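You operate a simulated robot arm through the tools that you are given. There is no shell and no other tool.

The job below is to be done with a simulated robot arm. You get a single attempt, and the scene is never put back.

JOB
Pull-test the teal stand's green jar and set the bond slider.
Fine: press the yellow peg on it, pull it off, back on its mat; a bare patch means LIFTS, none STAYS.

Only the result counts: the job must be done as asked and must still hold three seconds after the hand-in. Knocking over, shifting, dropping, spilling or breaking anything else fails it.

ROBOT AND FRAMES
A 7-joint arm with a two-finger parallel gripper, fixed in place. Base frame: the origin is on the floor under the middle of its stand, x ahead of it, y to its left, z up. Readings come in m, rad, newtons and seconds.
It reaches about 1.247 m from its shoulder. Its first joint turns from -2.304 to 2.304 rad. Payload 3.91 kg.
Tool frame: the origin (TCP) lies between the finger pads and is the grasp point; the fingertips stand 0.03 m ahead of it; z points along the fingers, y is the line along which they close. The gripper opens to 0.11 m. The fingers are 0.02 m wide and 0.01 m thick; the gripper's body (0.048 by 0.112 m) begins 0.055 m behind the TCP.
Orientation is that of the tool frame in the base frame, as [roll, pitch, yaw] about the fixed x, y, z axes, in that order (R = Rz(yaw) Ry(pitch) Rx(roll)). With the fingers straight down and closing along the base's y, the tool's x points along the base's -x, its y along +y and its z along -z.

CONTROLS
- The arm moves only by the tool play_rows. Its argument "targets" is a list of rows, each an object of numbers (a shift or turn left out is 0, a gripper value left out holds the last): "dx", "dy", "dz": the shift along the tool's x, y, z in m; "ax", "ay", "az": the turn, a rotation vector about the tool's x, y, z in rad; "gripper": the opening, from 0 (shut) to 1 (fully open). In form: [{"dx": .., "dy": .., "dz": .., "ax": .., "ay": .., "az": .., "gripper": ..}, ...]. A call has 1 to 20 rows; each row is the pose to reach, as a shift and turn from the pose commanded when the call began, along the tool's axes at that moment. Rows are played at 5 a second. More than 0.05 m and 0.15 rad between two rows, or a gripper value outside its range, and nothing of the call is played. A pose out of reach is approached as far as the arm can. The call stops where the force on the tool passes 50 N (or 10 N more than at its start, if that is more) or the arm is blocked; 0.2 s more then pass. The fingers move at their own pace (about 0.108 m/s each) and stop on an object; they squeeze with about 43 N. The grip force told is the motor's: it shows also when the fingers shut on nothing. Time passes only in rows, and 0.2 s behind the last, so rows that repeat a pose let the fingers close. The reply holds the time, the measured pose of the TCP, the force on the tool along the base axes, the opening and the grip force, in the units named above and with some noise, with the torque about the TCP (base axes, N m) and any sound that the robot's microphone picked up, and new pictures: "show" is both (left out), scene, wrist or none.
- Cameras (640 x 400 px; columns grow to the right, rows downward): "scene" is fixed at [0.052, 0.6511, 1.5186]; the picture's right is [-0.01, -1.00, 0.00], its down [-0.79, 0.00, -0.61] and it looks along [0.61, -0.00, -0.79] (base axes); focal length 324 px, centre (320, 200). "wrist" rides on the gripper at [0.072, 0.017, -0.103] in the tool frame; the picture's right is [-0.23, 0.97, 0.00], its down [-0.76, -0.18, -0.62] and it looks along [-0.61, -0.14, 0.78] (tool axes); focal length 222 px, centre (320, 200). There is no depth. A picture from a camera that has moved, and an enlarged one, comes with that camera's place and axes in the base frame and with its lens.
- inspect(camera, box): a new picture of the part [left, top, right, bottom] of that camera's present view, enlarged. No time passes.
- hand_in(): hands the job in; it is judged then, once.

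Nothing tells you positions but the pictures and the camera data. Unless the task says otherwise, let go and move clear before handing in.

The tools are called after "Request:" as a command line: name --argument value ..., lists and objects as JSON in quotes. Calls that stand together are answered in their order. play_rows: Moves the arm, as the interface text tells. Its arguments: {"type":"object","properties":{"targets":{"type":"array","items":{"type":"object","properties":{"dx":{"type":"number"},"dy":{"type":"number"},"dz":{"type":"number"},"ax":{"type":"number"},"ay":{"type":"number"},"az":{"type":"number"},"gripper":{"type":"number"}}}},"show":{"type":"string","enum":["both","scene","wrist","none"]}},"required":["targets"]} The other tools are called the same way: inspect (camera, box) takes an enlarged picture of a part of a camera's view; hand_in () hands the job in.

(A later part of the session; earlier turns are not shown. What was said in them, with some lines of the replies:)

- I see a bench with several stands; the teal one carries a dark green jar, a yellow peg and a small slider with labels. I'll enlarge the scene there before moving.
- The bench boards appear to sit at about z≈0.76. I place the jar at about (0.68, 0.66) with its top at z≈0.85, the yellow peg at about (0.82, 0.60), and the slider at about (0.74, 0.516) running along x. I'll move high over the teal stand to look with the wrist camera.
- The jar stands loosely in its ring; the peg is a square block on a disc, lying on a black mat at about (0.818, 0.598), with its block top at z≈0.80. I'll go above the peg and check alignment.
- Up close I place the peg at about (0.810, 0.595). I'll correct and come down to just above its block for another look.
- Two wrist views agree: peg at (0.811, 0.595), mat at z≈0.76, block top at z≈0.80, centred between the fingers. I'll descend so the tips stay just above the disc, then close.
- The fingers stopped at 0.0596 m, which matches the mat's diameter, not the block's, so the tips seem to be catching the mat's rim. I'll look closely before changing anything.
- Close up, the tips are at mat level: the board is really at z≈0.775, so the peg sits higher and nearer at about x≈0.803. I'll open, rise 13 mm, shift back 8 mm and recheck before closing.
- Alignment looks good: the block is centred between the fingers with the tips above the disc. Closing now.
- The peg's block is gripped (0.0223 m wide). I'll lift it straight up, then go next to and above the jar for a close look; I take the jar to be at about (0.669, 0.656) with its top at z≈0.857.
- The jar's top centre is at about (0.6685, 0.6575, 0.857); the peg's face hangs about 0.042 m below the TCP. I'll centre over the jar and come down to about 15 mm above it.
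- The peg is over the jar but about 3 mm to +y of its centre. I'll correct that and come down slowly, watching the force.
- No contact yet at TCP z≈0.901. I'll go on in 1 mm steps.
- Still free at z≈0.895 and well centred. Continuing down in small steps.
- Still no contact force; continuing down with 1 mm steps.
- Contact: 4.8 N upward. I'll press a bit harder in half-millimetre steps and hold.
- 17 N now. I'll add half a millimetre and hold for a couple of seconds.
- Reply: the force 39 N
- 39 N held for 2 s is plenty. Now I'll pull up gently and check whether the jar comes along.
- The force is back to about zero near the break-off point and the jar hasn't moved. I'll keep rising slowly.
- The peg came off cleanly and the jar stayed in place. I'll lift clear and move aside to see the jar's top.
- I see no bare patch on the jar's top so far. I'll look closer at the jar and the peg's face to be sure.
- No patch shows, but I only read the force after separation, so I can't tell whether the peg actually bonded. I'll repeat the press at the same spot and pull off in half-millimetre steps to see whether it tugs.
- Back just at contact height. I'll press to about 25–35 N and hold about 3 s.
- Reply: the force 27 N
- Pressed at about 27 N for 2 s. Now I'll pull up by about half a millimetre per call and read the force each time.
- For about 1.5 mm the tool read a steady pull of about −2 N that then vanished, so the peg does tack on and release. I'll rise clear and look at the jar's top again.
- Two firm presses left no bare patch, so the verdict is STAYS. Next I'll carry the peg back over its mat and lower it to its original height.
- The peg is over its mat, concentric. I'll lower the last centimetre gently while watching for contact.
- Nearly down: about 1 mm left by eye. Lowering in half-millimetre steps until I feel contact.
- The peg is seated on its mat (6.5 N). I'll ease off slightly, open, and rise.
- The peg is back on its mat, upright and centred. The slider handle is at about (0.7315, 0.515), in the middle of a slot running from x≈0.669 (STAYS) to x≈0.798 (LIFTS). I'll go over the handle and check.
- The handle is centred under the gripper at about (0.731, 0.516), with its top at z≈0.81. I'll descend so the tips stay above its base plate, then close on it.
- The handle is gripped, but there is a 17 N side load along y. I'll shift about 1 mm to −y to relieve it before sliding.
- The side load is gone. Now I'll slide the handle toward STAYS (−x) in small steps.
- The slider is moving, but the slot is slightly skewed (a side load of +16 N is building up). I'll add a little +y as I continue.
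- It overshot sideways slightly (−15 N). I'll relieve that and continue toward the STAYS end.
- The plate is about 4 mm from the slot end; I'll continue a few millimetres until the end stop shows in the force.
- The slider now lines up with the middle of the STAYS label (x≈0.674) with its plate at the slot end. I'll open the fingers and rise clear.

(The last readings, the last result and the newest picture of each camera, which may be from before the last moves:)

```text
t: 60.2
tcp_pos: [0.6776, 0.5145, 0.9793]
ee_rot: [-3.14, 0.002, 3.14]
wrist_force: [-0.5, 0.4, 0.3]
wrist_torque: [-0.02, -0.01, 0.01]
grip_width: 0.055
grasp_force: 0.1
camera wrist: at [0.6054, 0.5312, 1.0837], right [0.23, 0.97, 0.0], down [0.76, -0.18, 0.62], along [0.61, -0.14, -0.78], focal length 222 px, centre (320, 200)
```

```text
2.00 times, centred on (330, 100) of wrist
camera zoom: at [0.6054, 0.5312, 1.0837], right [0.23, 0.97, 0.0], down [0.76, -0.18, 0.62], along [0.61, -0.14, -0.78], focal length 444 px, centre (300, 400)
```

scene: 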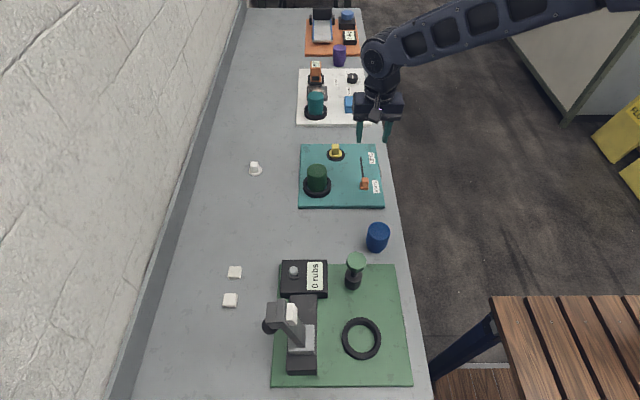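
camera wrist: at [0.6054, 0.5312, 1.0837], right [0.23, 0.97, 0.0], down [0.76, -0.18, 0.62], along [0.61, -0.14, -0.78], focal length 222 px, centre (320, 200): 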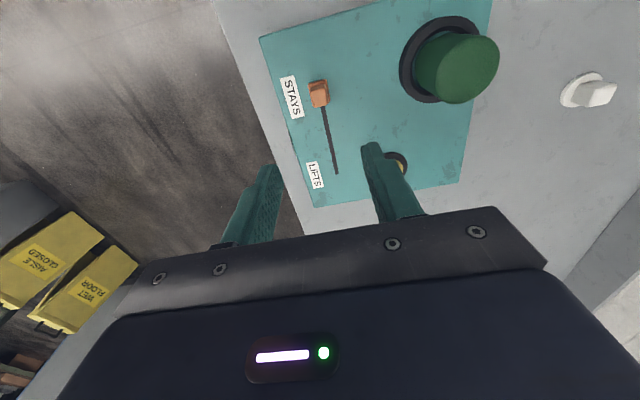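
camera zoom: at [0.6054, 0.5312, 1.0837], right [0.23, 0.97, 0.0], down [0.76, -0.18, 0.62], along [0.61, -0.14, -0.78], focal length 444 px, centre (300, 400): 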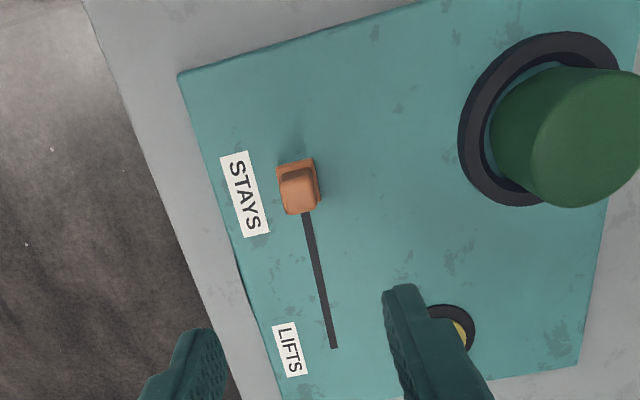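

The slider sits at STAYS and the jar is unmoved. One last check of the peg on its mat and the jar's top.

Request:
inspect --camera "scene" --box '[318, 135, 358, 165]'

Request:
inspect --camera "scene" --box '[300, 158, 334, 198]'

Request:
inspect --camera "wrist" --box '[395, 10, 505, 110]'

```text
13.33 times, centred on (338, 150) of scene
camera zoom: at [0.052, 0.6511, 1.5186], right [-0.01, -1.0, 0.0], down [-0.79, 0.0, -0.61], along [0.61, 0.0, -0.79], focal length 4325 px, centre (80, 867)
```

zoom: 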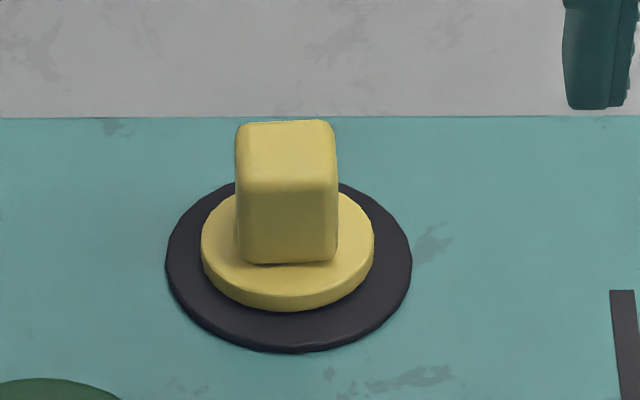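

```text
10.00 times, centred on (317, 178) of scene
camera zoom: at [0.052, 0.6511, 1.5186], right [-0.01, -1.0, 0.0], down [-0.79, 0.0, -0.61], along [0.61, 0.0, -0.79], focal length 3244 px, centre (350, 420)
```

zoom: 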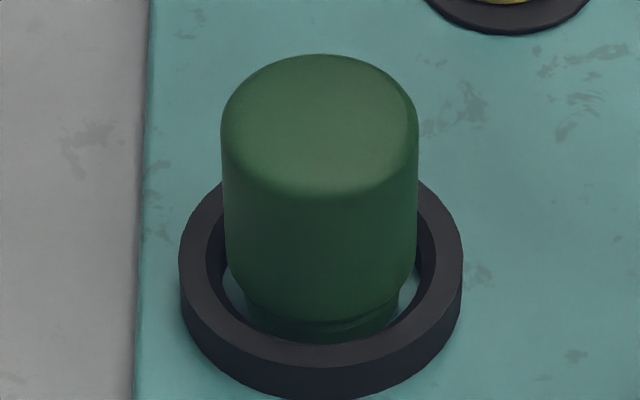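

```text
4.00 times, centred on (450, 60) of wrist
camera zoom: at [0.6054, 0.5312, 1.0837], right [0.23, 0.97, 0.0], down [0.76, -0.18, 0.62], along [0.61, -0.14, -0.78], focal length 888 px, centre (-200, 760)
```

zoom: 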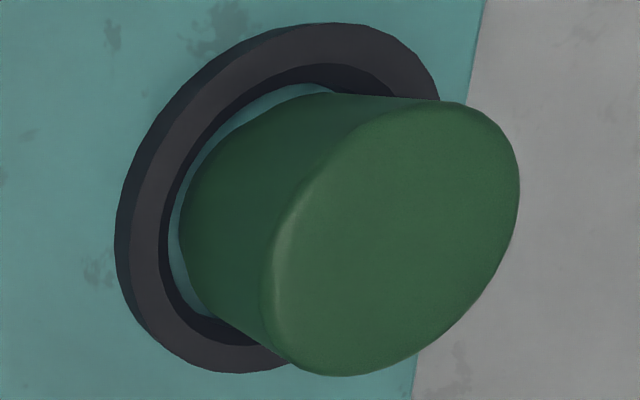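

The peg is upright on its mat, the jar stands in its ring with no bare patch, the slider is at STAYS, and the gripper is open and clear. Handing in.

Request:
hand_in

```text
The job is handed in.
```

I pull-tested the teal stand's green jar, found no bare patch, and set the bond slider to STAYS. The job is handed in; I wasn't told how it was judged.

- **Pull test:** I pressed the yellow peg on the jar's top twice, once at about 39 N and once at about 27 N. I did the second because I had missed the pull-off force on the first. The second time I read a faint pull of about 2 N before the peg let go, so I believe it had bonded. The reading is only a little above sensor noise.
- **Jar:** it stayed upright in its ring both times. Its top looked plain green in both the scene and wrist views.
- **Peg:** it is back upright on its mat, about 1 mm from its original spot and turned very slightly.
- **Slider:** it lines up with the middle of the STAYS label. I never felt a hard stop at that end of the slot.

On my first try at gripping the peg, the fingers closed on the edge of the black mat instead. I backed off and regripped, and the mat didn't appear to move. I saw nothing else on the bench disturbed.
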